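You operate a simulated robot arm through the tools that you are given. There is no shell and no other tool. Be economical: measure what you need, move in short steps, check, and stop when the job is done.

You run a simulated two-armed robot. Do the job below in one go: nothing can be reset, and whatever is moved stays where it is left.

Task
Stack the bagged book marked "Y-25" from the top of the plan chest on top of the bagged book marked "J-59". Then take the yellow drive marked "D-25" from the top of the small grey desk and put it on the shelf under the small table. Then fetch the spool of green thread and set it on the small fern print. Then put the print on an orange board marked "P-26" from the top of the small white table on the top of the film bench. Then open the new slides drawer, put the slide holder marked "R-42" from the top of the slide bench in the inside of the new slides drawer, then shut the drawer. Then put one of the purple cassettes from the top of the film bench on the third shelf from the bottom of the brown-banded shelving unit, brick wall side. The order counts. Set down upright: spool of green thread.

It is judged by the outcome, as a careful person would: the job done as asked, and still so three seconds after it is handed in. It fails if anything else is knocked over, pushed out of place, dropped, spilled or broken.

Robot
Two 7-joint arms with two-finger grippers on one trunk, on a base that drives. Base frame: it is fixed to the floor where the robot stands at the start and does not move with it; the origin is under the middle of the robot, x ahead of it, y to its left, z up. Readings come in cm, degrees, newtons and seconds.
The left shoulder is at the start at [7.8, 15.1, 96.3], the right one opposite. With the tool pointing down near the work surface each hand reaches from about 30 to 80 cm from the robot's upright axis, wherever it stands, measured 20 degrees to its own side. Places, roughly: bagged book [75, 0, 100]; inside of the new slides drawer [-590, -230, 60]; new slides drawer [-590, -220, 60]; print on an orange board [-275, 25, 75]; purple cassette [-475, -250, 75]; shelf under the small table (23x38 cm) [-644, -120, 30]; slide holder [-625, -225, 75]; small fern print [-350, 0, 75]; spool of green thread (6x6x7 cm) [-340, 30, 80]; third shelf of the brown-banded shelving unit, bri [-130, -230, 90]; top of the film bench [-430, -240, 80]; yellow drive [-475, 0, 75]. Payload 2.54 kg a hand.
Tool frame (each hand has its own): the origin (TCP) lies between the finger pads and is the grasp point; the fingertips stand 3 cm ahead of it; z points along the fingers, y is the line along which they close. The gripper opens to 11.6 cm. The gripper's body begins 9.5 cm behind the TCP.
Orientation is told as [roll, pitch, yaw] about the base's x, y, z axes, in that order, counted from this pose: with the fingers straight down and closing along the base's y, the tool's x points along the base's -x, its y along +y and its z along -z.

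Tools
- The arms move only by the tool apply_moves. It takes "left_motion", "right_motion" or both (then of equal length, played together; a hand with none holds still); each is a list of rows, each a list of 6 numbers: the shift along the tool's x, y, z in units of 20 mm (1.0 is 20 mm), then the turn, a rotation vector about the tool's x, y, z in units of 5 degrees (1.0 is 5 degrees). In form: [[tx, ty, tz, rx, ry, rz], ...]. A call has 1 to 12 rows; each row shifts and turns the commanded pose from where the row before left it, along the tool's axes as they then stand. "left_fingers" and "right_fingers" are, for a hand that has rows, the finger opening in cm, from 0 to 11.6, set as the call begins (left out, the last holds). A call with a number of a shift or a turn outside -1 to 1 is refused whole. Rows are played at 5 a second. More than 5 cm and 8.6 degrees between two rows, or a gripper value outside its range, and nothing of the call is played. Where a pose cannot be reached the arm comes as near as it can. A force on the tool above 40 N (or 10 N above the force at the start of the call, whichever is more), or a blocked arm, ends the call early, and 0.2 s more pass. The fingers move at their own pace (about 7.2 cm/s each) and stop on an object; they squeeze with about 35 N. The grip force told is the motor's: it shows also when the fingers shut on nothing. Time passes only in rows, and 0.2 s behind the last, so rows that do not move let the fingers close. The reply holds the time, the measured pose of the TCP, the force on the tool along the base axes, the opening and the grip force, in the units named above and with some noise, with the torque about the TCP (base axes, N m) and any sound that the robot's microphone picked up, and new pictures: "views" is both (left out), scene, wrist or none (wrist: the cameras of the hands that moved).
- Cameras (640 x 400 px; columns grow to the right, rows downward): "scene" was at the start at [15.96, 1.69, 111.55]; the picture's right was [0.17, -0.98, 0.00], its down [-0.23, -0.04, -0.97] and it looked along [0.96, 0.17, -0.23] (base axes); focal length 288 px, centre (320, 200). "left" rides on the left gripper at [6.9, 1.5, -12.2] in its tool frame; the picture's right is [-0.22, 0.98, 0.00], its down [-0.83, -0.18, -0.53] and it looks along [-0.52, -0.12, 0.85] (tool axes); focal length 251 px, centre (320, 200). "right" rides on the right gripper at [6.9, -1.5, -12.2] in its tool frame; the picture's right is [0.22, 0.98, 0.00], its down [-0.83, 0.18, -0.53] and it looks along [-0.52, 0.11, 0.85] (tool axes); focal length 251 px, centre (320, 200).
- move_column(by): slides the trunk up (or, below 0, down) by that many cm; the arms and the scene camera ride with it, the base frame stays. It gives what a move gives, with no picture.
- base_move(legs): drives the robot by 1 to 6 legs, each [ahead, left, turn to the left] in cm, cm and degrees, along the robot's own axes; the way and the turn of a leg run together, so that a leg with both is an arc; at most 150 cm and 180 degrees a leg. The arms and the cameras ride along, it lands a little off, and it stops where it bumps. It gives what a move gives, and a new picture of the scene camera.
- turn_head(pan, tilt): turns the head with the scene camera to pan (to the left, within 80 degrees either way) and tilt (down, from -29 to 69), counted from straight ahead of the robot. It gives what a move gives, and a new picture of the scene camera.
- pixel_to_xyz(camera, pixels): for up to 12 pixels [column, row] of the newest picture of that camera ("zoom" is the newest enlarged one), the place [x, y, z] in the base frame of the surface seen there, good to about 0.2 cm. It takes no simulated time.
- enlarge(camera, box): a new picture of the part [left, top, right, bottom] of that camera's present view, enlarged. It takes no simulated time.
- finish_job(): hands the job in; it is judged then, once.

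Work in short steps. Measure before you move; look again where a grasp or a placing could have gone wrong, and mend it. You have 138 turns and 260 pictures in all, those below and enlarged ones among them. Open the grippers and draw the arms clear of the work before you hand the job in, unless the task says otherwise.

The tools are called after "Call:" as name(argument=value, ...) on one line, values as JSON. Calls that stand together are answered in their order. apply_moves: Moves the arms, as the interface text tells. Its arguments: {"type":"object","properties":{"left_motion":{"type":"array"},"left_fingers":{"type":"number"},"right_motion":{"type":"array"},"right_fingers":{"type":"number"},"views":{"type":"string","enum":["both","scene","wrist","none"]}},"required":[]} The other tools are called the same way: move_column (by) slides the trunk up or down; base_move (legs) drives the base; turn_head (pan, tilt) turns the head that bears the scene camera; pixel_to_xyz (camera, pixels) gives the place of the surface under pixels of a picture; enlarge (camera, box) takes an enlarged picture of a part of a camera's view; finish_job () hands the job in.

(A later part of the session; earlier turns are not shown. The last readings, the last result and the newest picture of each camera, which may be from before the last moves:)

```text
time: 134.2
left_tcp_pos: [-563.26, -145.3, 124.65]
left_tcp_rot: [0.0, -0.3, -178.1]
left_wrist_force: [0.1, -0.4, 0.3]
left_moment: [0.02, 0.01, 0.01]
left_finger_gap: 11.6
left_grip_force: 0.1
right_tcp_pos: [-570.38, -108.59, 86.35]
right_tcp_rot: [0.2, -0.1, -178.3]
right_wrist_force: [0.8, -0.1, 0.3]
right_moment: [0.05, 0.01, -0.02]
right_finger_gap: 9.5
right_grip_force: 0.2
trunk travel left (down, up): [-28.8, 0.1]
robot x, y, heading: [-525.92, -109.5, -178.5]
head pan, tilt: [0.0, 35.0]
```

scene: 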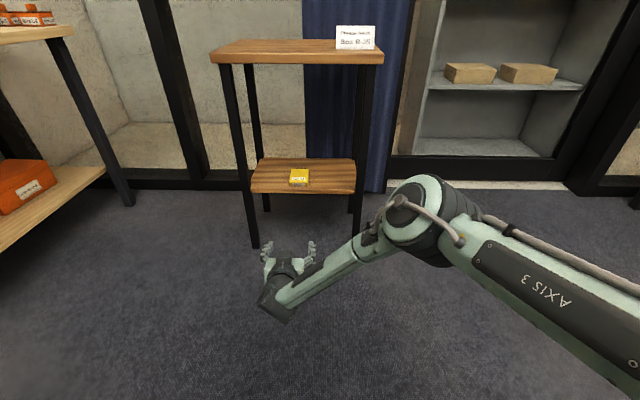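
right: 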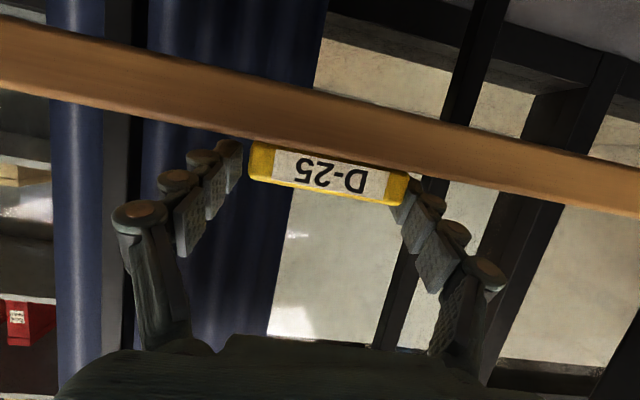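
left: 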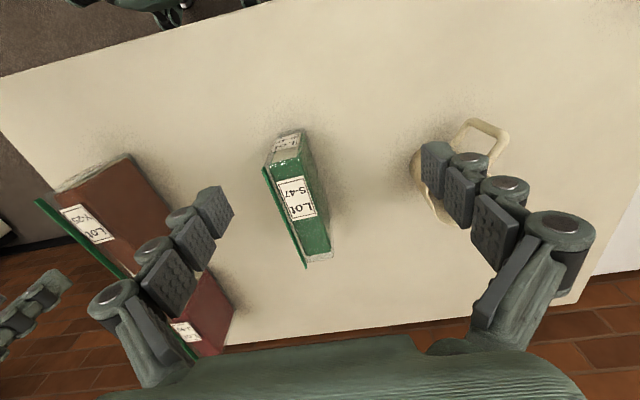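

I raise the right hand and drive back to x≈−340, turning to face the tables.

Call:
apply_moves(right_motion=[[0, 0, -1, 0, 0, 0], [0, 0, -1, 0, 0, 0], [0, 0, -1, 0, 0, 0], [0, 0, -1, 0, 0, 0], [0, 0, -1, 0, 0, 0], [0, 0, -1, 0, 0, 0], [0, 0, -1, 0, 0, 0], [0, 0, -1, 0, 0, 0], [0, 0, -1, 0, 0, 0], [0, 0, -1, 0, 0, 0], [0, 0, -1, 0, 0, 0], [0, 0, -1, 0, 0, 0]], views="none")

Call:
base_move(legs=[[-93, 0, 0], [-93, 0, 0], [0, 0, -91.7], [38, 0, 0]])

Call:
turn_head(pan=0, tilt=40)

```text
time: 136.8
left_tcp_pos: [-563.3, -145.23, 124.58]
left_tcp_rot: [-0.1, -0.3, -178.2]
left_wrist_force: [-0.5, 0.4, 0.5]
left_moment: [0.02, -0.01, -0.01]
left_finger_gap: 11.6
left_grip_force: 0.0
right_tcp_pos: [-570.29, -108.46, 110.17]
right_tcp_rot: [0.1, 0.0, -178.4]
right_wrist_force: [0.5, -0.3, -0.4]
right_moment: [-0.01, -0.02, -0.04]
right_finger_gap: 9.53
right_grip_force: 0.0
trunk travel left (down, up): [-28.8, 0.1]
robot x, y, heading: [-526.0, -109.65, -178.3]
head pan, tilt: [0.0, 35.0]
```

```text
time: 152.1
left_tcp_pos: [-376.15, -28.25, 124.55]
left_tcp_rot: [-0.1, -0.3, 90.6]
left_wrist_force: [0.9, 1.1, 0.3]
left_moment: [-0.02, -0.01, 0.0]
left_finger_gap: 11.6
left_grip_force: 0.0
right_tcp_pos: [-339.13, -21.82, 110.11]
right_tcp_rot: [0.1, -0.1, 90.3]
right_wrist_force: [-0.3, -1.8, -0.2]
right_moment: [-0.04, 0.0, 0.01]
right_finger_gap: 9.48
right_grip_force: 0.0
trunk travel left (down, up): [-28.8, 0.1]
robot x, y, heading: [-341.22, -66.26, 90.5]
head pan, tilt: [0.0, 35.0]
```

scene: 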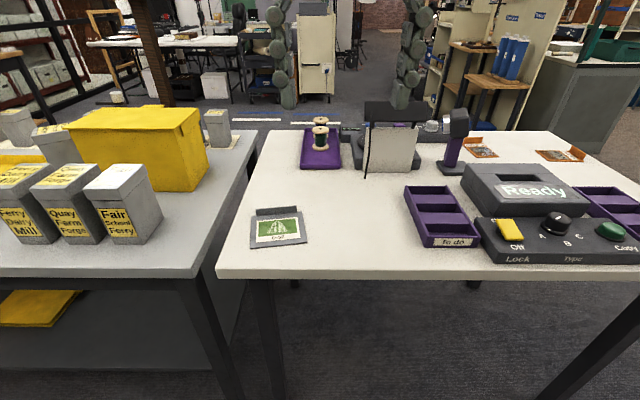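

```text
time: 152.7
left_tcp_pos: [-376.02, -28.22, 124.57]
left_tcp_rot: [0.0, -0.3, 90.5]
left_wrist_force: [-0.4, 0.3, 0.0]
left_moment: [-0.02, 0.0, 0.01]
left_finger_gap: 11.6
left_grip_force: 0.0
right_tcp_pos: [-339.07, -21.73, 110.23]
right_tcp_rot: [0.1, 0.0, 90.4]
right_wrist_force: [1.1, -0.3, -0.4]
right_moment: [-0.05, 0.02, 0.01]
right_finger_gap: 9.49
right_grip_force: 0.0
trunk travel left (down, up): [-28.8, 0.1]
robot x, y, heading: [-341.28, -66.29, 90.4]
head pan, tilt: [0.0, 40.0]
```

scene: 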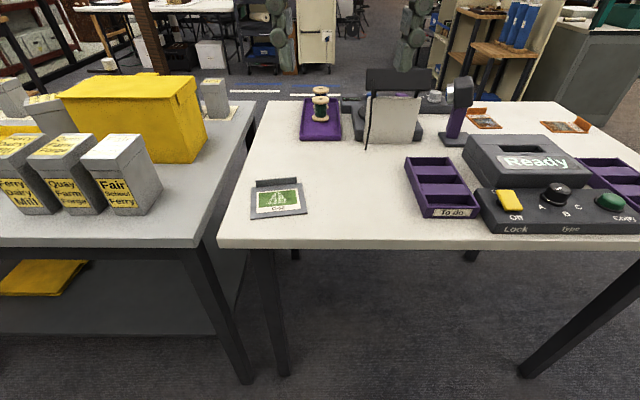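

The fern print is at (278,199), spools on a purple tray at (320,105), orange-board prints at (483,122) and (565,127). I zoom on each.

Call:
enlarge(camera="scene", box=[285, 65, 435, 155])

Call:
pixel_to_xyz(camera="zoom", pixels=[[149, 98], [149, 137], [149, 160], [149, 88], [100, 180], [190, 180], [240, 180], [350, 180], [290, 70], [149, 120], [136, 97], [164, 97]])

Call:
pixel_to_xyz(camera="scene", pixels=[[257, 190], [298, 189], [252, 217], [306, 213], [256, 182], [301, 181], [278, 199], [245, 215], [222, 243], [483, 122], [565, 127], [262, 110]])

```text
4.27 times, centred on (360, 110) of scene
```

zoom: 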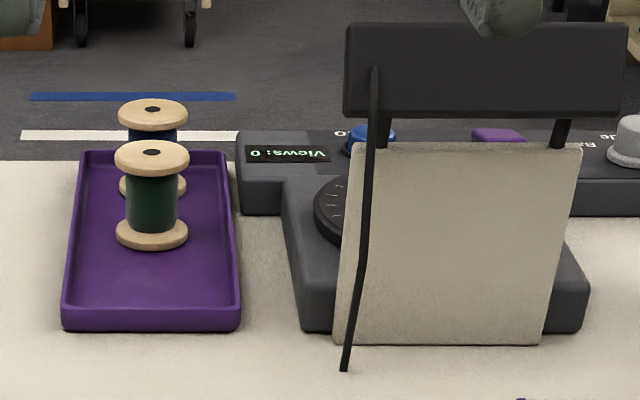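

```text
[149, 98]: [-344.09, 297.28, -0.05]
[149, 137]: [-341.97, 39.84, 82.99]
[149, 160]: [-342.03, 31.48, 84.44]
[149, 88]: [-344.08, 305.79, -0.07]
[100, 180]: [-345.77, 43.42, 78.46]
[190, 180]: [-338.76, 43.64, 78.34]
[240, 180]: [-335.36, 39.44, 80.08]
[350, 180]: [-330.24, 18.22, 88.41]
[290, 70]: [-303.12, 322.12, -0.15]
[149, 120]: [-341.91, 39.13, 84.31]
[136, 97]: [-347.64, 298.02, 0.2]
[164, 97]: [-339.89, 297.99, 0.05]
```

```text
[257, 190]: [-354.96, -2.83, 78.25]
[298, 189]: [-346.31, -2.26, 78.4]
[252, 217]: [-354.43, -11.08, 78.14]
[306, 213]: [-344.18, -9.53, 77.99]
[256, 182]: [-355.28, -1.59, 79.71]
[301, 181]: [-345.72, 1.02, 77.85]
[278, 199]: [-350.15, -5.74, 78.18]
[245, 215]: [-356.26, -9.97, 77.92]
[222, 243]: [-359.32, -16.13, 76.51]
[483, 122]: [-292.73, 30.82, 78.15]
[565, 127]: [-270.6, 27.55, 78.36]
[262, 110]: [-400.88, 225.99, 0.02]
```

The front spool is green, centre about (−342,33). I measure the spool's top centre, the stand and yellow box heights near the arm path.

Call:
pixel_to_xyz(camera="zoom", pixels=[[151, 146], [151, 172], [116, 158], [188, 158], [151, 225], [151, 106], [350, 30], [350, 110], [620, 30], [375, 330], [70, 318], [238, 318]])

Call:
pixel_to_xyz(camera="scene", pixels=[[185, 85], [203, 115], [205, 140], [215, 85], [455, 85], [105, 145]])

Call:
base_move(legs=[[20, 2, 0]])

```text
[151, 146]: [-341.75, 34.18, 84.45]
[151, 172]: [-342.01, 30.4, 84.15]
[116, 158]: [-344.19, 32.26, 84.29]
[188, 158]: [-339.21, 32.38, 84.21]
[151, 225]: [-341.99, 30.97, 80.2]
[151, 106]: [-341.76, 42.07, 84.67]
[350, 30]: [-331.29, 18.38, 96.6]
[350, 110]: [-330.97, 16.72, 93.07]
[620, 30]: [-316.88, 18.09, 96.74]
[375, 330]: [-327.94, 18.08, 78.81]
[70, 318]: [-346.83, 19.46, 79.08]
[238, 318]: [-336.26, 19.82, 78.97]
```

```text
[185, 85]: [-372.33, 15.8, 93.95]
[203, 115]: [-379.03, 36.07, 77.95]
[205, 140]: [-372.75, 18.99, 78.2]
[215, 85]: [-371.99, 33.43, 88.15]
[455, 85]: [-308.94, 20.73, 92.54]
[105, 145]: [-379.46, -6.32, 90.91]
```

```text
time: 154.3
left_tcp_pos: [-378.22, -8.28, 124.57]
left_tcp_rot: [-0.1, -0.3, 90.3]
left_wrist_force: [0.1, -0.2, 0.4]
left_moment: [-0.03, -0.02, -0.04]
left_finger_gap: 11.61
left_grip_force: 0.1
right_tcp_pos: [-341.19, -1.78, 110.11]
right_tcp_rot: [0.1, -0.1, 90.4]
right_wrist_force: [-1.4, 1.1, -0.7]
right_moment: [-0.04, 0.0, -0.01]
right_finger_gap: 9.51
right_grip_force: 0.0
trunk travel left (down, up): [-28.8, 0.1]
robot x, y, heading: [-342.8, -46.29, 90.2]
head pan, tilt: [0.0, 40.0]
```

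scene: 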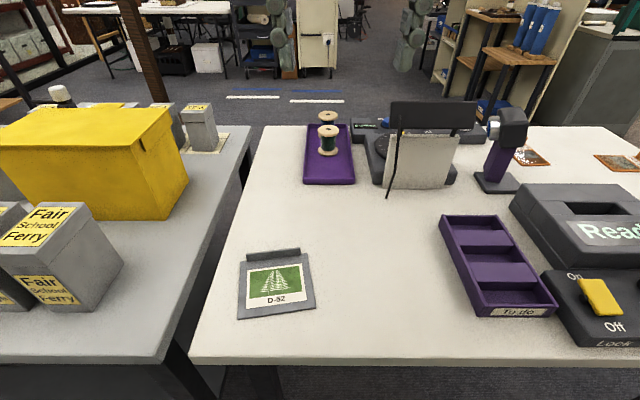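

The green spool is at (−341.75,32.5), flange ~5–6 cm wide, top 84.4; the stand tops at 96.7 beside it. I lean the right hand 30° and bring it over.

Call:
apply_moves(right_motion=[[-1, 0.05, 0.2, 0, -1, 0], [-1, 0.05, 0.2, 0, -1, 0], [-1, 0.05, 0.2, 0, -1, 0], [-1, 0.05, 0.2, 0, -1, 0], [-1, 0.05, 0.2, 0, -1, 0], [-1, 0, 0.2, 0, -1, 0], [-1, 0, 0.577, 0, 0, 0], [-1, 0, 0.577, 0, 0, 0], [-1, 0, 0.577, 0, 0, 0], [-1, 0, 0.577, 0, 0, 0], [-1, 0, 0.577, 0, 0, 0], [-1, 0, 0.577, 0, 0, 0]], right_fingers=8.4, views="wrist")

```text
time: 156.9
left_tcp_pos: [-378.13, -8.19, 124.58]
left_tcp_rot: [0.0, -0.2, 90.4]
left_wrist_force: [-0.8, -0.2, 0.3]
left_moment: [0.0, -0.01, -0.01]
left_finger_gap: 11.58
left_grip_force: 0.0
right_tcp_pos: [-341.91, 24.28, 110.28]
right_tcp_rot: [0.1, -30.1, 90.2]
right_wrist_force: [0.3, 0.3, 0.0]
right_moment: [-0.01, 0.01, -0.01]
right_finger_gap: 8.38
right_grip_force: 0.1
trunk travel left (down, up): [-28.8, 0.1]
robot x, y, heading: [-343.52, -46.55, 90.3]
head pan, tilt: [0.0, 40.0]
```

right: 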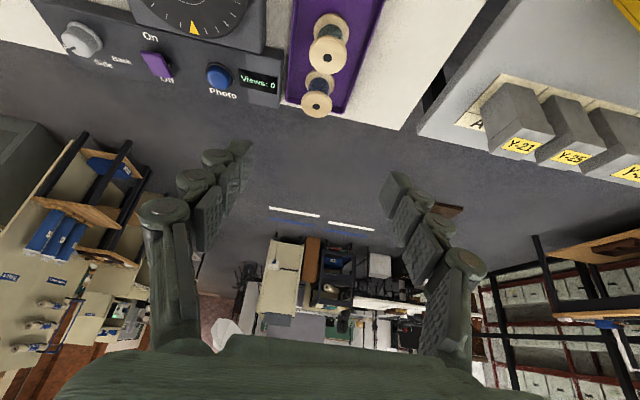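

I measure the spools' tops from the wrist view: green (near) at (328,50), blue at (317,98).

Call:
pixel_to_xyz(camera="right", pixels=[[328, 55], [311, 55], [346, 57], [328, 72], [317, 103], [330, 22], [300, 60], [360, 60]])

Call:
enlarge(camera="right", box=[280, 0, 380, 120])

```text
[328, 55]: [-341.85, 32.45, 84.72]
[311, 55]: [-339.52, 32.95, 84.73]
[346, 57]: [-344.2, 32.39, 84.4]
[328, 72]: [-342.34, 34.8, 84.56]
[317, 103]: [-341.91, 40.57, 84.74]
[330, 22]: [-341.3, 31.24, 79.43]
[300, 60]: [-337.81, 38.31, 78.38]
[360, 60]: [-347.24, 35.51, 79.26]
```

```text
3.33 times, centred on (330, 60) of right
```

zoom: 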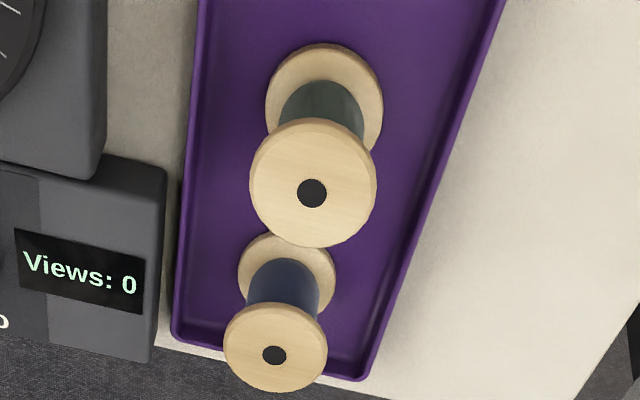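

I move forward 8.2 cm and descend to just above the spool.

Call:
apply_moves(right_motion=[[-0.888, 0, 0.513, 0, 0, 0], [-0.888, 0, 0.513, 0, 0, 0], [-0.888, 0, 0.513, 0, 0, 0], [-0.888, 0, 0.513, 0, 0, 0], [0.577, 0, 1, 0, 0, 0], [0.577, 0, 1, 0, 0, 0], [0.577, 0, 1, 0, 0, 0], [0.577, 0, 1, 0, 0, 0], [0.577, 0, 1, 0, 0, 0], [0.577, 0, 1, 0, 0, 0], [0.577, 0, 1, 0, 0, 0], [0.577, 0, 1, 0, 0, 0]])

```text
time: 159.5
left_tcp_pos: [-378.15, -8.33, 124.69]
left_tcp_rot: [0.0, -0.2, 90.6]
left_wrist_force: [0.1, 1.1, 0.7]
left_moment: [-0.02, -0.02, 0.02]
left_finger_gap: 11.6
left_grip_force: 0.1
right_tcp_pos: [-341.87, 32.36, 92.04]
right_tcp_rot: [0.1, -30.0, 90.2]
right_wrist_force: [0.1, -0.7, 0.2]
right_moment: [0.03, 0.03, -0.02]
right_finger_gap: 8.38
right_grip_force: 0.0
trunk travel left (down, up): [-28.8, 0.1]
robot x, y, heading: [-343.61, -47.05, 90.3]
head pan, tilt: [0.0, 40.0]
```

scene: 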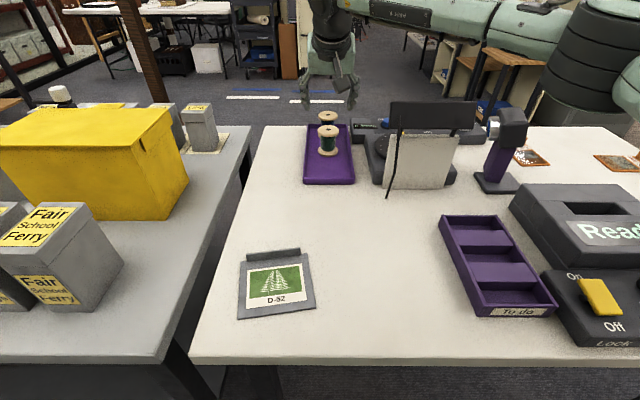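
right: 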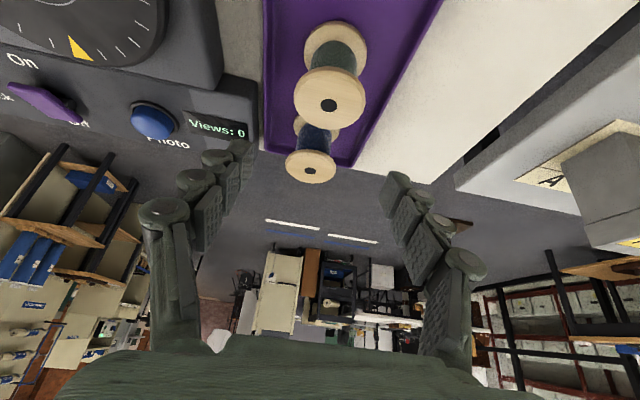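

Aligned; descend to z≈82.2 and close.

Call:
apply_moves(right_motion=[[0.577, 0.0, 1, 0, 0, 0], [0.577, 0, 1, 0, 0, 0], [0.577, 0, 1, 0, 0, 0], [0.577, 0, 1, 0, 0, 0], [0.15, 0, 0.26, 0, 0, 0], [0, 0, 0, 0, 0, 0]], views="wrist")

Call:
apply_moves(right_motion=[[0, 0, 0, 0, 0, 0], [0, 0, 0, 0, 0, 0], [0, 0, 0, 0, 0, 0], [0, 0, 0, 0, 0, 0]], right_fingers=3, views="wrist")

```text
time: 160.9
left_tcp_pos: [-378.11, -8.33, 124.69]
left_tcp_rot: [0.0, -0.2, 90.4]
left_wrist_force: [0.1, -0.3, 0.3]
left_moment: [0.0, 0.01, 0.01]
left_finger_gap: 11.6
left_grip_force: 0.0
right_tcp_pos: [-341.83, 32.57, 82.11]
right_tcp_rot: [0.2, -30.0, 90.2]
right_wrist_force: [0.9, -0.4, 1.4]
right_moment: [0.0, 0.01, -0.01]
right_finger_gap: 8.42
right_grip_force: 0.1
trunk travel left (down, up): [-28.8, 0.1]
robot x, y, heading: [-343.17, -46.5, 90.5]
head pan, tilt: [0.0, 40.0]
```

right: 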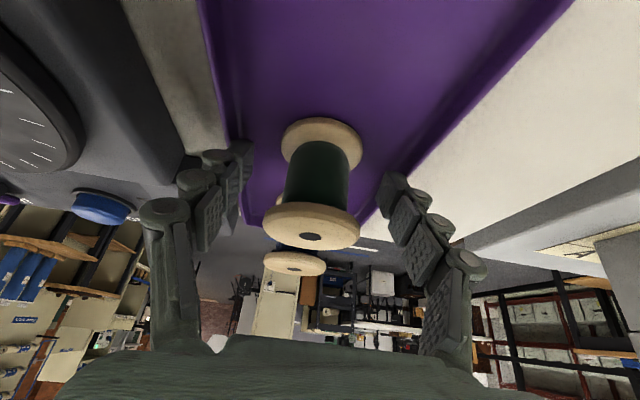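

```text
time: 161.9
left_tcp_pos: [-378.14, -8.31, 124.58]
left_tcp_rot: [-0.1, -0.3, 90.4]
left_wrist_force: [0.3, 0.1, 0.3]
left_moment: [0.0, 0.0, 0.0]
left_finger_gap: 11.6
left_grip_force: 0.0
right_tcp_pos: [-341.9, 32.34, 82.04]
right_tcp_rot: [0.1, -30.0, 90.2]
right_wrist_force: [0.4, 0.2, -0.2]
right_moment: [0.01, 0.01, -0.03]
right_finger_gap: 4.92
right_grip_force: 35.1
trunk travel left (down, up): [-28.8, 0.1]
robot x, y, heading: [-343.24, -46.43, 90.5]
head pan, tilt: [0.0, 40.0]
```

right: 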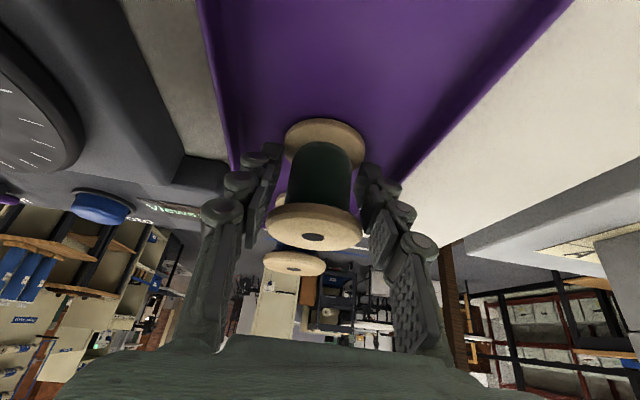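

Gripped at 4.9 cm. I lift ~23 cm, then let the base carry it back over the print.

Call:
apply_moves(right_motion=[[-0.25, 0, -0.43, 0, 0, 0], [-0.577, 0, -1, 0, 0, 0], [-0.577, 0, -1, 0, 0, 0], [-0.577, 0, -1, 0, 0, 0], [-0.577, 0, -1, 0, 0, 0], [-0.577, 0, -1, 0, 0, 0], [-0.577, 0, -1, 0, 0, 0], [-0.577, 0, -1, 0, 0, 0], [-0.577, 0, -1, 0, 0, 0], [-0.577, 0, -1, 0, 0, 0]], views="wrist")

Call:
base_move(legs=[[-38, 8.2, 0]])

```text
time: 164.1
left_tcp_pos: [-378.16, -8.34, 124.74]
left_tcp_rot: [-0.1, -0.2, 90.4]
left_wrist_force: [-0.7, 0.5, 0.3]
left_moment: [0.01, -0.01, 0.01]
left_finger_gap: 11.59
left_grip_force: 0.0
right_tcp_pos: [-341.84, 32.34, 103.84]
right_tcp_rot: [0.2, -30.1, 90.1]
right_wrist_force: [0.9, 0.2, -0.4]
right_moment: [0.01, 0.0, -0.01]
right_finger_gap: 4.92
right_grip_force: 34.6
trunk travel left (down, up): [-28.8, 0.1]
robot x, y, heading: [-343.11, -46.58, 90.3]
head pan, tilt: [0.0, 40.0]
```

right: 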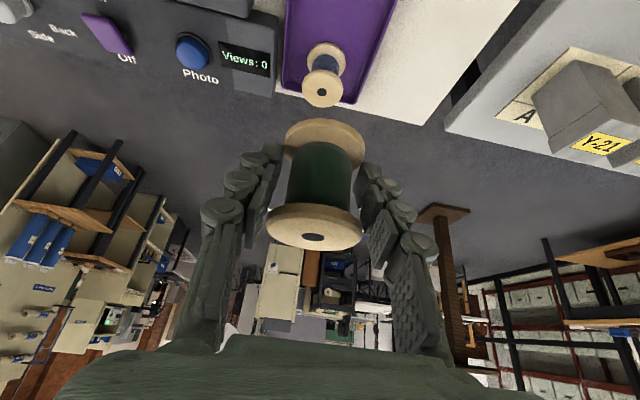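

```text
time: 166.6
left_tcp_pos: [-386.28, -46.09, 124.54]
left_tcp_rot: [-0.1, -0.4, 90.4]
left_wrist_force: [0.3, -0.5, -0.7]
left_moment: [0.03, 0.01, -0.01]
left_finger_gap: 11.61
left_grip_force: 0.0
right_tcp_pos: [-349.77, -5.36, 103.9]
right_tcp_rot: [0.0, -30.1, 90.2]
right_wrist_force: [0.9, -0.5, 0.6]
right_moment: [0.02, 0.04, -0.01]
right_finger_gap: 4.95
right_grip_force: 34.9
trunk travel left (down, up): [-28.8, 0.1]
robot x, y, heading: [-351.25, -83.68, 90.4]
head pan, tilt: [0.0, 40.0]
```

scene: 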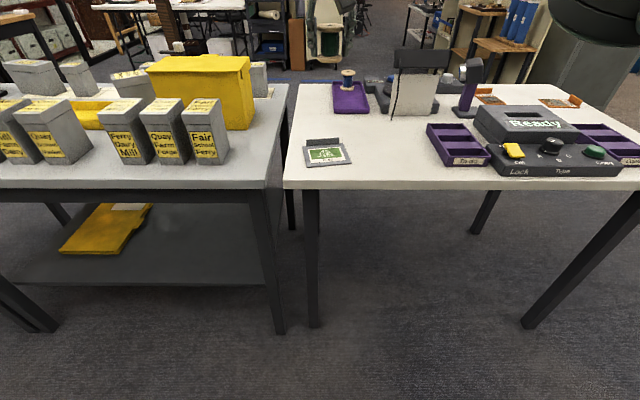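

I zoom on the print to locate its centre precisely.

Call:
enlarge(camera="scene", box=[295, 130, 365, 180])

Call:
pixel_to_xyz(camera="scene", pixels=[[307, 149], [341, 147], [309, 165], [350, 162], [325, 154], [305, 141], [342, 139], [326, 160]])

```text
8.00 times, centred on (330, 155) of scene
```

zoom: 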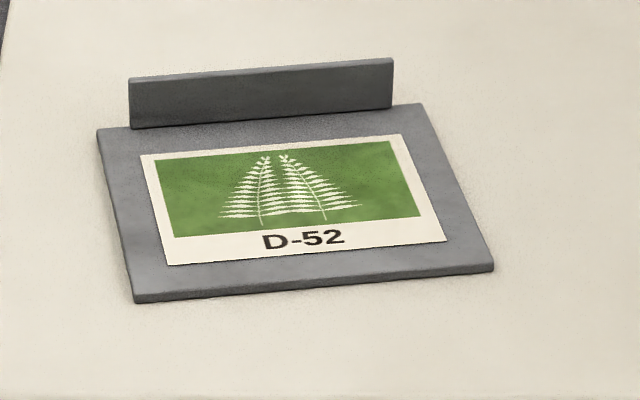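

```text
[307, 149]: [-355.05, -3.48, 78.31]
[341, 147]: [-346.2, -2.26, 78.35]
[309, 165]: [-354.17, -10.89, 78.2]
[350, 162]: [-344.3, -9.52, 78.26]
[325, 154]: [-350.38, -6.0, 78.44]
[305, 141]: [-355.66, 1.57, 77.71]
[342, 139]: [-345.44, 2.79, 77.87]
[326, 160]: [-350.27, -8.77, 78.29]
```

Print centre is (−350.1,−6.2). I shift 0.9 cm back, descend to just above, then feel down.

Call:
apply_moves(right_motion=[[0.38, 0.13, -0.22, 0, 0, 0], [0.577, 0, 1, 0, 0, 0], [0.577, 0, 1, 0, 0, 0], [0.577, 0, 1, 0, 0, 0], [0.577, 0, 1, 0, 0, 0], [0.577, 0, 1, 0, 0, 0], [0.577, 0, 1, 0, 0, 0], [0.577, 0, 1, 0, 0, 0], [0.577, 0, 1, 0, 0, 0], [0.5, 0, 0.866, 0, 0, 0], [0, 0, 0, 0, 0, 0]], views="scene")

Call:
enlarge(camera="scene", box=[285, 90, 375, 180])

```text
time: 168.9
left_tcp_pos: [-386.13, -46.02, 124.6]
left_tcp_rot: [-0.2, -0.2, 90.3]
left_wrist_force: [0.0, -0.2, 0.3]
left_moment: [0.02, 0.02, -0.03]
left_finger_gap: 11.59
left_grip_force: 0.1
right_tcp_pos: [-350.19, -6.33, 83.3]
right_tcp_rot: [0.2, -30.0, 90.1]
right_wrist_force: [0.0, 0.3, -0.4]
right_moment: [-0.01, 0.0, 0.02]
right_finger_gap: 4.95
right_grip_force: 35.6
trunk travel left (down, up): [-28.8, 0.1]
robot x, y, heading: [-351.06, -84.55, 90.4]
head pan, tilt: [0.0, 40.0]
```

scene: 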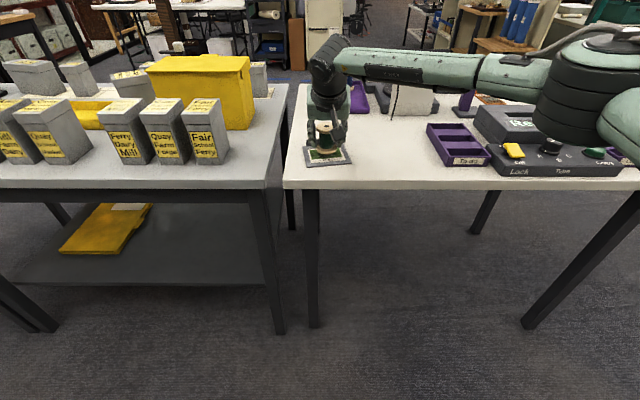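

```text
4.44 times, centred on (330, 135) of scene
```

zoom: 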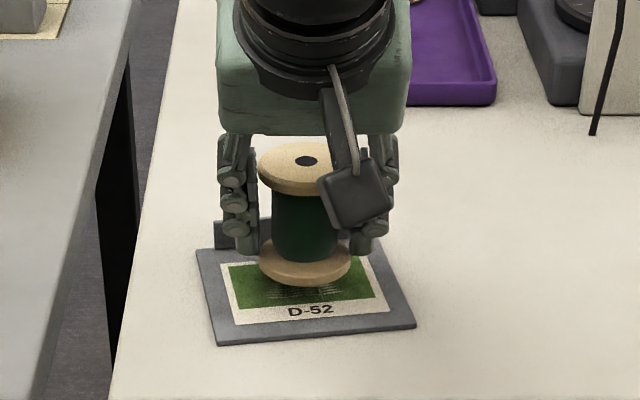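

The spool is just over the print. I lower in fine steps until contact.

Call:
apply_moves(right_motion=[[0.0625, 0, 0.108, 0, 0, 0], [0.0625, 0, 0.108, 0, 0, 0], [0.0625, 0, 0.108, 0, 0, 0], [0.0625, 0, 0.108, 0, 0, 0], [0.03, 0, 0.05, 0, 0, 0], [0, 0, 0, 0, 0, 0]], views="none")

```text
time: 170.3
left_tcp_pos: [-386.09, -46.1, 124.62]
left_tcp_rot: [-0.1, -0.2, 90.4]
left_wrist_force: [-0.3, -0.1, -0.3]
left_moment: [0.0, -0.01, 0.0]
left_finger_gap: 11.62
left_grip_force: 0.1
right_tcp_pos: [-349.99, -6.28, 82.32]
right_tcp_rot: [0.2, -30.0, 90.2]
right_wrist_force: [-0.1, -0.1, -0.2]
right_moment: [-0.02, -0.05, 0.01]
right_finger_gap: 4.93
right_grip_force: 35.2
trunk travel left (down, up): [-28.8, 0.1]
robot x, y, heading: [-351.34, -83.94, 90.4]
head pan, tilt: [0.0, 40.0]
```

Call:
apply_moves(right_motion=[[0.0375, 0, 0.065, 0, 0, 0], [0.0375, 0, 0.065, 0, 0, 0], [0.0375, 0, 0.065, 0, 0, 0], [0.0375, 0, 0.065, 0, 0, 0], [0, 0, 0, 0, 0, 0]], views="none")

```text
time: 171.6
left_tcp_pos: [-386.21, -46.19, 124.61]
left_tcp_rot: [0.0, -0.5, 90.4]
left_wrist_force: [0.7, 0.8, 0.1]
left_moment: [0.0, -0.01, -0.04]
left_finger_gap: 11.59
left_grip_force: 0.0
right_tcp_pos: [-350.12, -6.17, 81.97]
right_tcp_rot: [0.2, -30.4, 90.1]
right_wrist_force: [-0.8, 1.7, 15.8]
right_moment: [-0.01, -0.03, 0.0]
right_finger_gap: 4.92
right_grip_force: 35.2
trunk travel left (down, up): [-28.8, 0.1]
robot x, y, heading: [-351.59, -84.14, 90.5]
head pan, tilt: [0.0, 40.0]
```

Contact (16 N). I open and withdraw along the tool axis.

Call:
apply_moves(right_motion=[[-0.02, 0, -0.03, 0, 0, 0], [0, 0, 0, 0, 0, 0], [0, 0, 0, 0, 0, 0], [0, 0, -0.5, 0, 0, 0], [0, 0, -1, 0, 0, 0], [0, 0, -1, 0, 0, 0], [0, 0, -1, 0, 0, 0], [0, 0, -1, 0, 0, 0], [0, 0, -1, 0, 0, 0], [0, 0, -1, 0, 0, 0], [0, 0, -1, 0, 0, 0], [0, 0, -1, 0, 0, 0]], right_fingers=8.4, views="scene")

Call:
enlarge(camera="scene", box=[295, 110, 365, 180])

```text
time: 174.2
left_tcp_pos: [-386.16, -46.08, 124.57]
left_tcp_rot: [-0.1, -0.3, 90.4]
left_wrist_force: [0.5, -0.6, -0.4]
left_moment: [0.03, -0.02, -0.01]
left_finger_gap: 11.61
left_grip_force: 0.0
right_tcp_pos: [-350.13, -14.8, 96.51]
right_tcp_rot: [0.2, -30.0, 90.2]
right_wrist_force: [0.5, -0.6, -0.3]
right_moment: [0.0, 0.02, 0.0]
right_finger_gap: 8.37
right_grip_force: 0.1
trunk travel left (down, up): [-28.8, 0.1]
robot x, y, heading: [-351.39, -83.89, 90.4]
head pan, tilt: [0.0, 40.0]
```

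scene: 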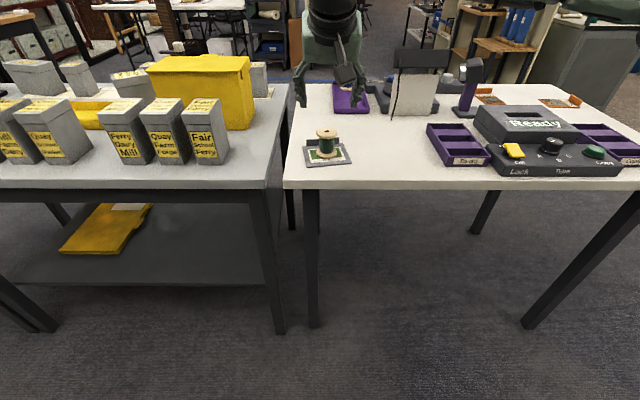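

```text
5.71 times, centred on (330, 145) of scene
```

zoom: 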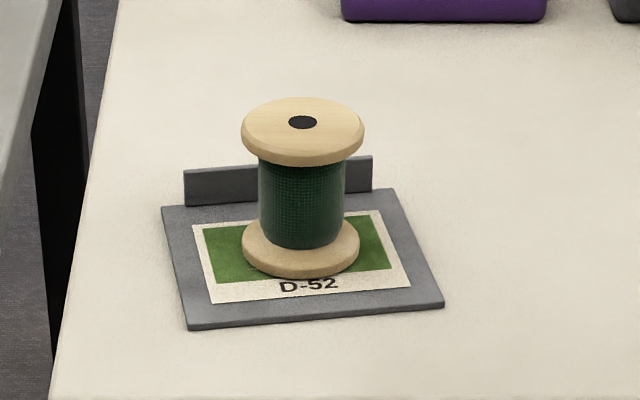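

The spool stands upright on the print. Now I fold the right hand back and drive round to the +x end of the white table.

Call:
apply_moves(right_motion=[[0, 0, -1, 0, 0, 0], [0.5, 0, -1, 0, 1, 0], [0.5, 0, -1, 0, 1, 0], [0.8, 0, -1, 0, 1, 0], [1, 0, -1, 0, 1, 0], [1, 0, -0.5, 0, 1, 0], [1, 0, -0.5, 0, 1, 0], [1, 0, 0, 0, 0, 0], [1, 0, 0, 0, 0, 0], [1, 0, 0, 0, 0, 0]], views="none")

Call:
base_move(legs=[[0, -146, 0], [108, 0, 0], [0, 0, 90]])

Call:
enlarge(camera="scene", box=[240, 80, 460, 260])

```text
time: 176.3
left_tcp_pos: [-386.15, -46.07, 124.59]
left_tcp_rot: [0.1, -0.4, 90.4]
left_wrist_force: [0.2, 0.9, -0.6]
left_moment: [-0.03, 0.04, 0.0]
left_finger_gap: 11.6
left_grip_force: 0.0
right_tcp_pos: [-349.92, -34.2, 104.94]
right_tcp_rot: [0.1, 0.0, 90.2]
right_wrist_force: [-1.1, 0.4, 0.6]
right_moment: [0.01, 0.02, 0.0]
right_finger_gap: 8.4
right_grip_force: 0.0
trunk travel left (down, up): [-28.8, 0.1]
robot x, y, heading: [-350.95, -84.23, 90.3]
head pan, tilt: [0.0, 40.0]
```

```text
time: 199.5
left_tcp_pos: [-245.32, -9.63, 124.67]
left_tcp_rot: [-0.1, -0.3, -179.6]
left_wrist_force: [0.5, 0.2, -0.3]
left_moment: [0.0, 0.04, 0.0]
left_finger_gap: 11.59
left_grip_force: 0.2
right_tcp_pos: [-257.2, 26.62, 104.86]
right_tcp_rot: [0.1, -0.1, -179.8]
right_wrist_force: [-0.4, 0.8, -0.3]
right_moment: [0.03, 0.03, -0.02]
right_finger_gap: 8.41
right_grip_force: 0.0
trunk travel left (down, up): [-28.8, 0.1]
robot x, y, heading: [-206.82, 25.14, -179.7]
head pan, tilt: [0.0, 40.0]
```

scene: 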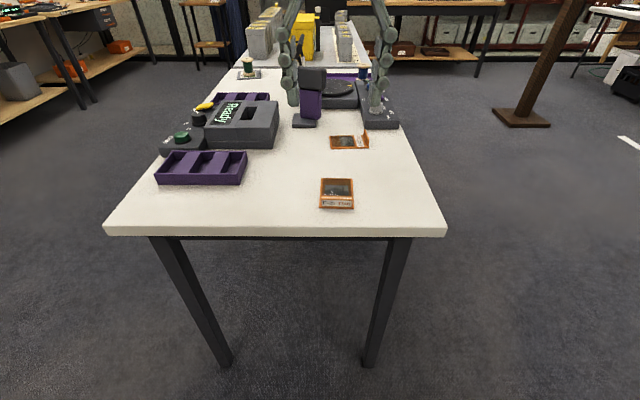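

```text
2.22 times, centred on (350, 170) of scene
```

zoom: 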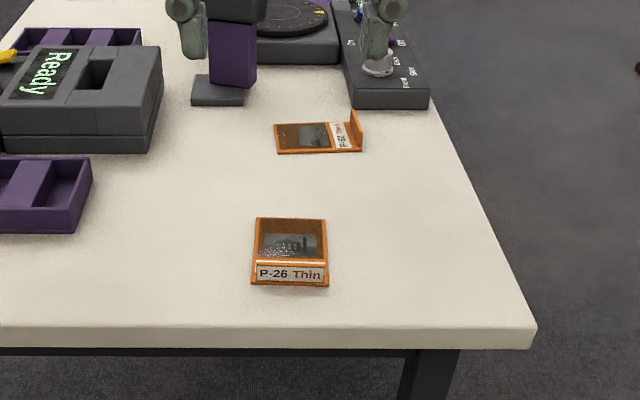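

P-26 is the near board at (337,193), its lip on the near (+x) edge. I zoom and measure.

Call:
enlarge(camera="scene", box=[300, 165, 375, 220])

Call:
pixel_to_xyz(camera="zoom", pixels=[[180, 120], [425, 115], [185, 260], [430, 255], [170, 340], [435, 340], [300, 250], [300, 300], [300, 180], [300, 345], [300, 262]])

```text
7.27 times, centred on (338, 192) of scene
```

zoom: 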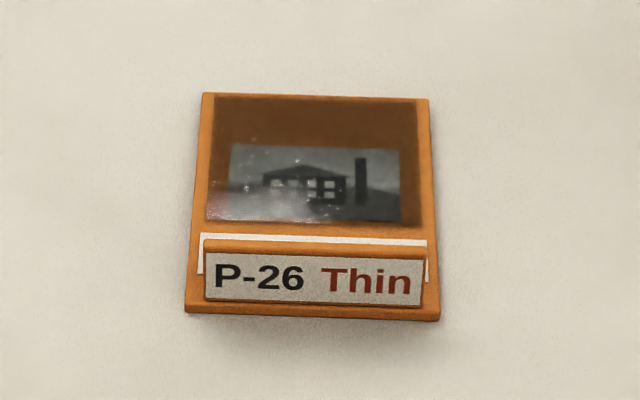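

```text
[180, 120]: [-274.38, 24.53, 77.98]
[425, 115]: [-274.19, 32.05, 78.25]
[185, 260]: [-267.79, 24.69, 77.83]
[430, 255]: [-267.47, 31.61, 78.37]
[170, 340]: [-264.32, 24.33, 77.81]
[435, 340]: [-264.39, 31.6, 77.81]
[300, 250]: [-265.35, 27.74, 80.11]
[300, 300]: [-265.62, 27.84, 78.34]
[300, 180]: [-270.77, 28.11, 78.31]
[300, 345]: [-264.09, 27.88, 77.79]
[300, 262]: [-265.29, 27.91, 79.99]
```

The lip (x≈−265.5, y 25–31, top 80.1) is best gripped facing −y. I drive round to the +y side.

Call:
base_move(legs=[[0, -62, 0], [50, 0, 0], [0, 0, 89.7]])

```text
time: 212.4
left_tcp_pos: [-223.02, 48.99, 124.41]
left_tcp_rot: [-0.1, -0.3, -90.2]
left_wrist_force: [-0.1, -0.2, 0.3]
left_moment: [0.0, 0.0, -0.03]
left_finger_gap: 11.61
left_grip_force: 0.0
right_tcp_pos: [-259.42, 37.54, 104.89]
right_tcp_rot: [0.1, 0.0, -90.4]
right_wrist_force: [0.3, -0.5, 0.0]
right_moment: [-0.01, 0.02, -0.04]
right_finger_gap: 8.39
right_grip_force: 0.0
trunk travel left (down, up): [-28.8, 0.1]
robot x, y, heading: [-257.35, 87.58, -90.3]
head pan, tilt: [0.0, 40.0]
```

scene: 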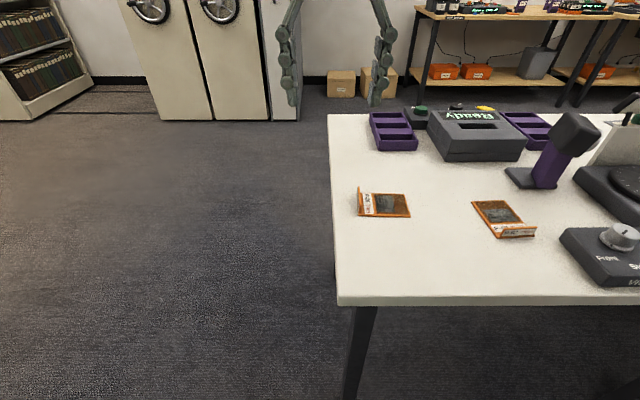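

I move the right hand over the lip, to z≈92, and look with the wrist camera.

Call:
apply_moves(right_motion=[[-0.8, -0.5, 0, 0, 0, 0], [-0.8, -0.5, 0.5, 0, 0, 0], [-0.8, -0.5, 1, 0, 0, 0], [-0.8, -0.5, 1, 0, 0, 0], [-0.8, -0.5, 1, 0, 0, 0], [-0.75, -0.55, 1, 0, 0, 0], [0, 0, 1, 0, 0, 0], [0, 0, 1, 0, 0, 0]], right_fingers=4, views="wrist")

```text
time: 214.2
left_tcp_pos: [-223.09, 49.04, 124.59]
left_tcp_rot: [0.1, -0.1, -90.2]
left_wrist_force: [0.3, 0.6, 0.1]
left_moment: [0.01, -0.02, -0.01]
left_finger_gap: 11.59
left_grip_force: 0.0
right_tcp_pos: [-265.5, 28.19, 91.93]
right_tcp_rot: [0.0, 0.1, -90.4]
right_wrist_force: [0.2, -0.1, -0.6]
right_moment: [0.0, 0.01, 0.01]
right_finger_gap: 3.99
right_grip_force: 0.1
trunk travel left (down, up): [-28.8, 0.1]
robot x, y, heading: [-257.2, 87.37, -90.5]
head pan, tilt: [0.0, 40.0]
```

right: 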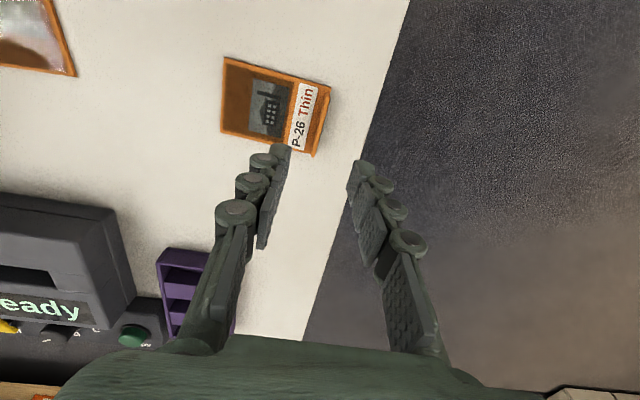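

Call:
enlarge(camera="right", box=[210, 45, 340, 165])

Call:
pixel_to_xyz(camera="right", pixels=[[330, 86], [327, 100], [318, 140], [313, 155], [322, 120], [326, 120], [308, 120], [340, 120], [230, 70]])

```text
3.33 times, centred on (275, 105) of right
```

zoom: 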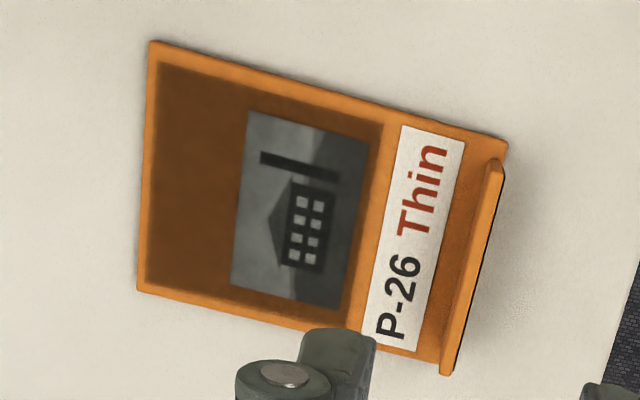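

```text
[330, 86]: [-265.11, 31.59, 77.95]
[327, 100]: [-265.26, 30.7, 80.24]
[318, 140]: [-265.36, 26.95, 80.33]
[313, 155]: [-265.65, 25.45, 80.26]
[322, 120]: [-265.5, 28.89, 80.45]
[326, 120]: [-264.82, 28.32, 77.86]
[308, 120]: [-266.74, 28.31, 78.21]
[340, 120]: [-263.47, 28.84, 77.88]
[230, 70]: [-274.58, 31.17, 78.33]
```

Lip centre (−265.4,28.2), top 80.3. Descend to z 81.7 and close.

Call:
apply_moves(right_motion=[[0, 0, 1, 0, 0, 0.3], [0, 0, 1, 0, 0, 0.3], [0, 0, 1, 0, 0, 0], [0, 0, 1, 0, 0, 0], [0, 0, 1, 0, 0, 0], [0, 0, 0.1, 0, 0, 0], [0, 0, 0, 0, 0, 0]], views="none")

Call:
apply_moves(right_motion=[[0, 0, 0, 0, 0, 0], [0, 0, 0, 0, 0, 0], [0, 0, 0, 0, 0, 0], [0, 0, 0, 0, 0, 0]], right_fingers=0, views="wrist")

```text
time: 215.8
left_tcp_pos: [-222.86, 48.99, 124.65]
left_tcp_rot: [0.2, -0.2, -90.2]
left_wrist_force: [0.1, 0.5, 0.2]
left_moment: [-0.02, 0.0, -0.02]
left_finger_gap: 11.61
left_grip_force: 0.0
right_tcp_pos: [-265.46, 28.21, 81.68]
right_tcp_rot: [0.1, 0.1, -93.4]
right_wrist_force: [-0.2, 0.3, 0.6]
right_moment: [0.0, -0.03, 0.02]
right_finger_gap: 4.01
right_grip_force: 0.1
trunk travel left (down, up): [-28.8, 0.1]
robot x, y, heading: [-257.5, 87.59, -90.5]
head pan, tilt: [0.0, 40.0]
```

```text
time: 216.8
left_tcp_pos: [-222.92, 49.09, 124.57]
left_tcp_rot: [0.0, -0.2, -90.1]
left_wrist_force: [0.6, -0.1, -0.4]
left_moment: [-0.02, -0.01, 0.02]
left_finger_gap: 11.6
left_grip_force: 0.1
right_tcp_pos: [-265.32, 28.19, 81.65]
right_tcp_rot: [0.2, 0.0, -93.4]
right_wrist_force: [0.3, 0.3, -0.3]
right_moment: [0.01, 0.01, 0.01]
right_finger_gap: 0.62
right_grip_force: 31.9
trunk travel left (down, up): [-28.8, 0.1]
robot x, y, heading: [-257.65, 87.85, -90.2]
head pan, tilt: [0.0, 40.0]
```

right: 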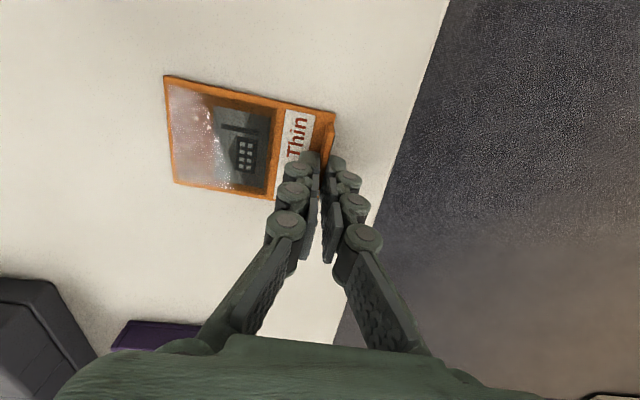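

Gripped (0.62 cm). I lift 22 cm and verify.

Call:
apply_moves(right_motion=[[0, 0, -0.3, 0, 0, 0], [0, 0, -0.7, 0, 0, 0], [0, 0, -1, 0, 0, 0], [0, 0, -1, 0, 0, 0], [0, 0, -1, 0, 0, 0], [0, 0, -1, 0, 0, 0], [0, 0, -1, 0, 0, 0], [0, 0, -1, 0, 0, 0], [0, 0, -1, 0, 0, 0], [0, 0, -1, 0, 0, 0], [0, 0, -1, 0, 0, 0], [0, 0, -1, 0, 0, 0]], views="wrist")

```text
time: 219.4
left_tcp_pos: [-223.02, 49.14, 124.75]
left_tcp_rot: [0.0, -0.3, -90.2]
left_wrist_force: [-0.1, 0.0, 0.4]
left_moment: [0.0, 0.01, 0.0]
left_finger_gap: 11.61
left_grip_force: 0.1
right_tcp_pos: [-265.39, 28.23, 103.77]
right_tcp_rot: [0.1, -0.1, -93.3]
right_wrist_force: [-0.2, -0.2, 0.5]
right_moment: [0.0, -0.01, 0.01]
right_finger_gap: 0.58
right_grip_force: 31.3
trunk travel left (down, up): [-28.8, 0.1]
robot x, y, heading: [-257.23, 87.39, -90.8]
head pan, tilt: [0.0, 40.0]
```

right: 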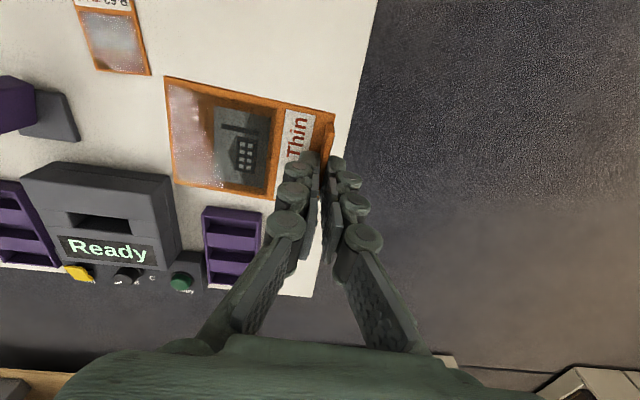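

The board hangs level. I drive around the table's end to the film bench, facing −y.

Call:
base_move(legs=[[0, 75, 0.5], [120, 0, 0], [45, 0, 0], [0, -124, 0], [0, -124, 0]])

Call:
turn_head(pan=0, tilt=25)

```text
time: 258.7
left_tcp_pos: [-394.07, -120.3, 124.62]
left_tcp_rot: [0.0, -0.2, -88.9]
left_wrist_force: [-0.3, -1.0, -0.6]
left_moment: [0.01, -0.02, -0.01]
left_finger_gap: 11.61
left_grip_force: 0.1
right_tcp_pos: [-436.08, -142.19, 103.74]
right_tcp_rot: [0.1, 0.0, -92.2]
right_wrist_force: [-0.6, -0.1, -1.0]
right_moment: [-0.01, -0.05, 0.02]
right_finger_gap: 0.6
right_grip_force: 31.9
trunk travel left (down, up): [-28.8, 0.1]
robot x, y, heading: [-429.49, -82.7, -89.3]
head pan, tilt: [0.0, 40.0]
```

scene: 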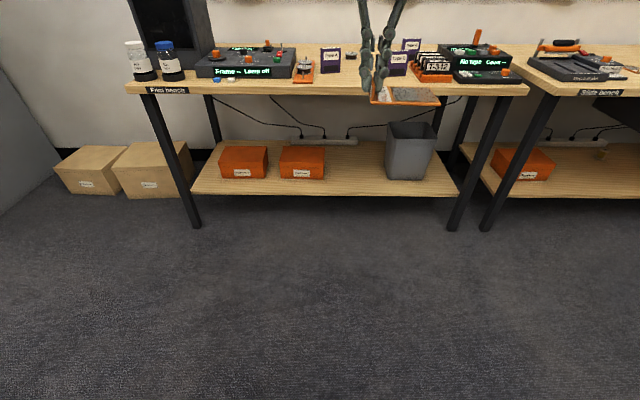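

```text
time: 259.4
left_tcp_pos: [-393.98, -120.44, 124.59]
left_tcp_rot: [0.0, -0.2, -89.0]
left_wrist_force: [-0.2, -0.3, 0.5]
left_moment: [0.04, 0.02, 0.04]
left_finger_gap: 11.59
left_grip_force: 0.1
right_tcp_pos: [-436.15, -142.26, 103.73]
right_tcp_rot: [0.1, 0.0, -92.2]
right_wrist_force: [0.0, 0.1, 0.4]
right_moment: [-0.02, -0.04, 0.04]
right_finger_gap: 0.58
right_grip_force: 31.5
trunk travel left (down, up): [-28.8, 0.1]
robot x, y, heading: [-429.28, -82.38, -89.1]
head pan, tilt: [0.0, 25.0]
```

scene: 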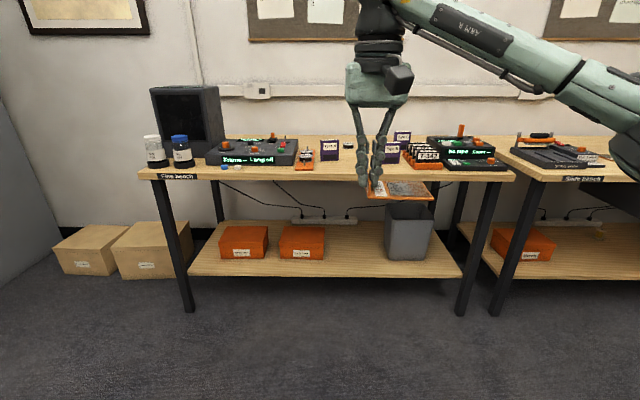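

I zoom on the bench top to find free space and the purple cassettes.

Call:
enlarge(camera="scene", box=[280, 115, 460, 205])

Call:
pixel_to_xyz(camera="scene", pixels=[[315, 180], [350, 178], [500, 176], [300, 165], [328, 158], [345, 165], [350, 150], [390, 153], [402, 138], [415, 165], [355, 140], [145, 178]])

```text
3.56 times, centred on (370, 160) of scene
```

zoom: 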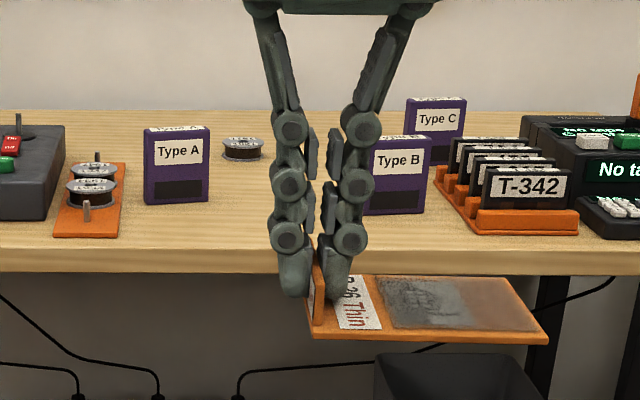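

```text
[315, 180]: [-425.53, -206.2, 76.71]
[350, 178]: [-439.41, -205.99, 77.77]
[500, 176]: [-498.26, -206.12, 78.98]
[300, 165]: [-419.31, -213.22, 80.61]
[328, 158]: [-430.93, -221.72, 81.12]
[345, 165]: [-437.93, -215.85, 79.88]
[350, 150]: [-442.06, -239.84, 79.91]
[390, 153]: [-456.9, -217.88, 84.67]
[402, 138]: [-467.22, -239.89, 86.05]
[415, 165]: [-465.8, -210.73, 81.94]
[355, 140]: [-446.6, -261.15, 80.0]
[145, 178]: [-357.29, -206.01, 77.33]
```

Free strip between Type A and Type B cassettes; I measure its limits.

Call:
pixel_to_xyz(camera="zoom", pixels=[[208, 180], [148, 180], [178, 200], [178, 130], [178, 127], [372, 205], [428, 205], [428, 150], [410, 102], [462, 125], [242, 150], [545, 338]])

```text
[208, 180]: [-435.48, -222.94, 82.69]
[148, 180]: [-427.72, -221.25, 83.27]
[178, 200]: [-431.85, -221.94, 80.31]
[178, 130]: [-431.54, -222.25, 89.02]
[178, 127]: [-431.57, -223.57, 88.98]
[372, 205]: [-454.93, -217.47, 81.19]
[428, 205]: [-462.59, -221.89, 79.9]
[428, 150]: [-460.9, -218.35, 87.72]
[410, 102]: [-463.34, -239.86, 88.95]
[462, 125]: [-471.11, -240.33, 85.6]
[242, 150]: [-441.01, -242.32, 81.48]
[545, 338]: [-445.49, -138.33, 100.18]
```

Free strip is x −453..−436. I drive in 71.5 cm with a 5.3 cm shift right.

Call:
base_move(legs=[[71.5, -5.3, 0]])

```text
time: 263.3
left_tcp_pos: [-397.62, -191.17, 124.54]
left_tcp_rot: [0.0, -0.3, -88.6]
left_wrist_force: [-0.6, 0.3, -0.7]
left_moment: [-0.01, -0.02, -0.01]
left_finger_gap: 11.59
left_grip_force: 0.0
right_tcp_pos: [-439.57, -213.24, 103.64]
right_tcp_rot: [0.1, 0.0, -91.6]
right_wrist_force: [0.2, 1.0, -0.5]
right_moment: [-0.01, 0.01, 0.02]
right_finger_gap: 0.58
right_grip_force: 31.8
trunk travel left (down, up): [-28.8, 0.1]
robot x, y, heading: [-433.18, -153.49, -88.6]
head pan, tilt: [0.0, 25.0]
```

scene: 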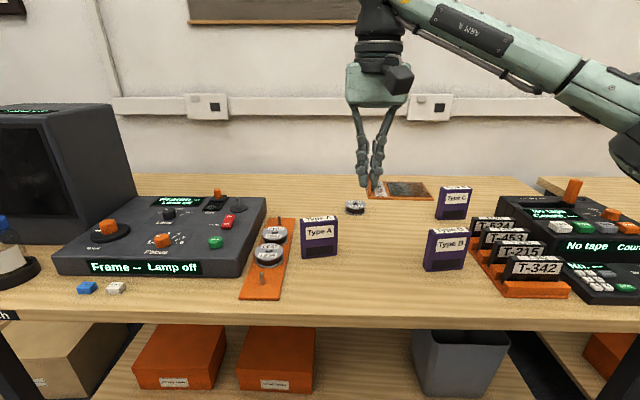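

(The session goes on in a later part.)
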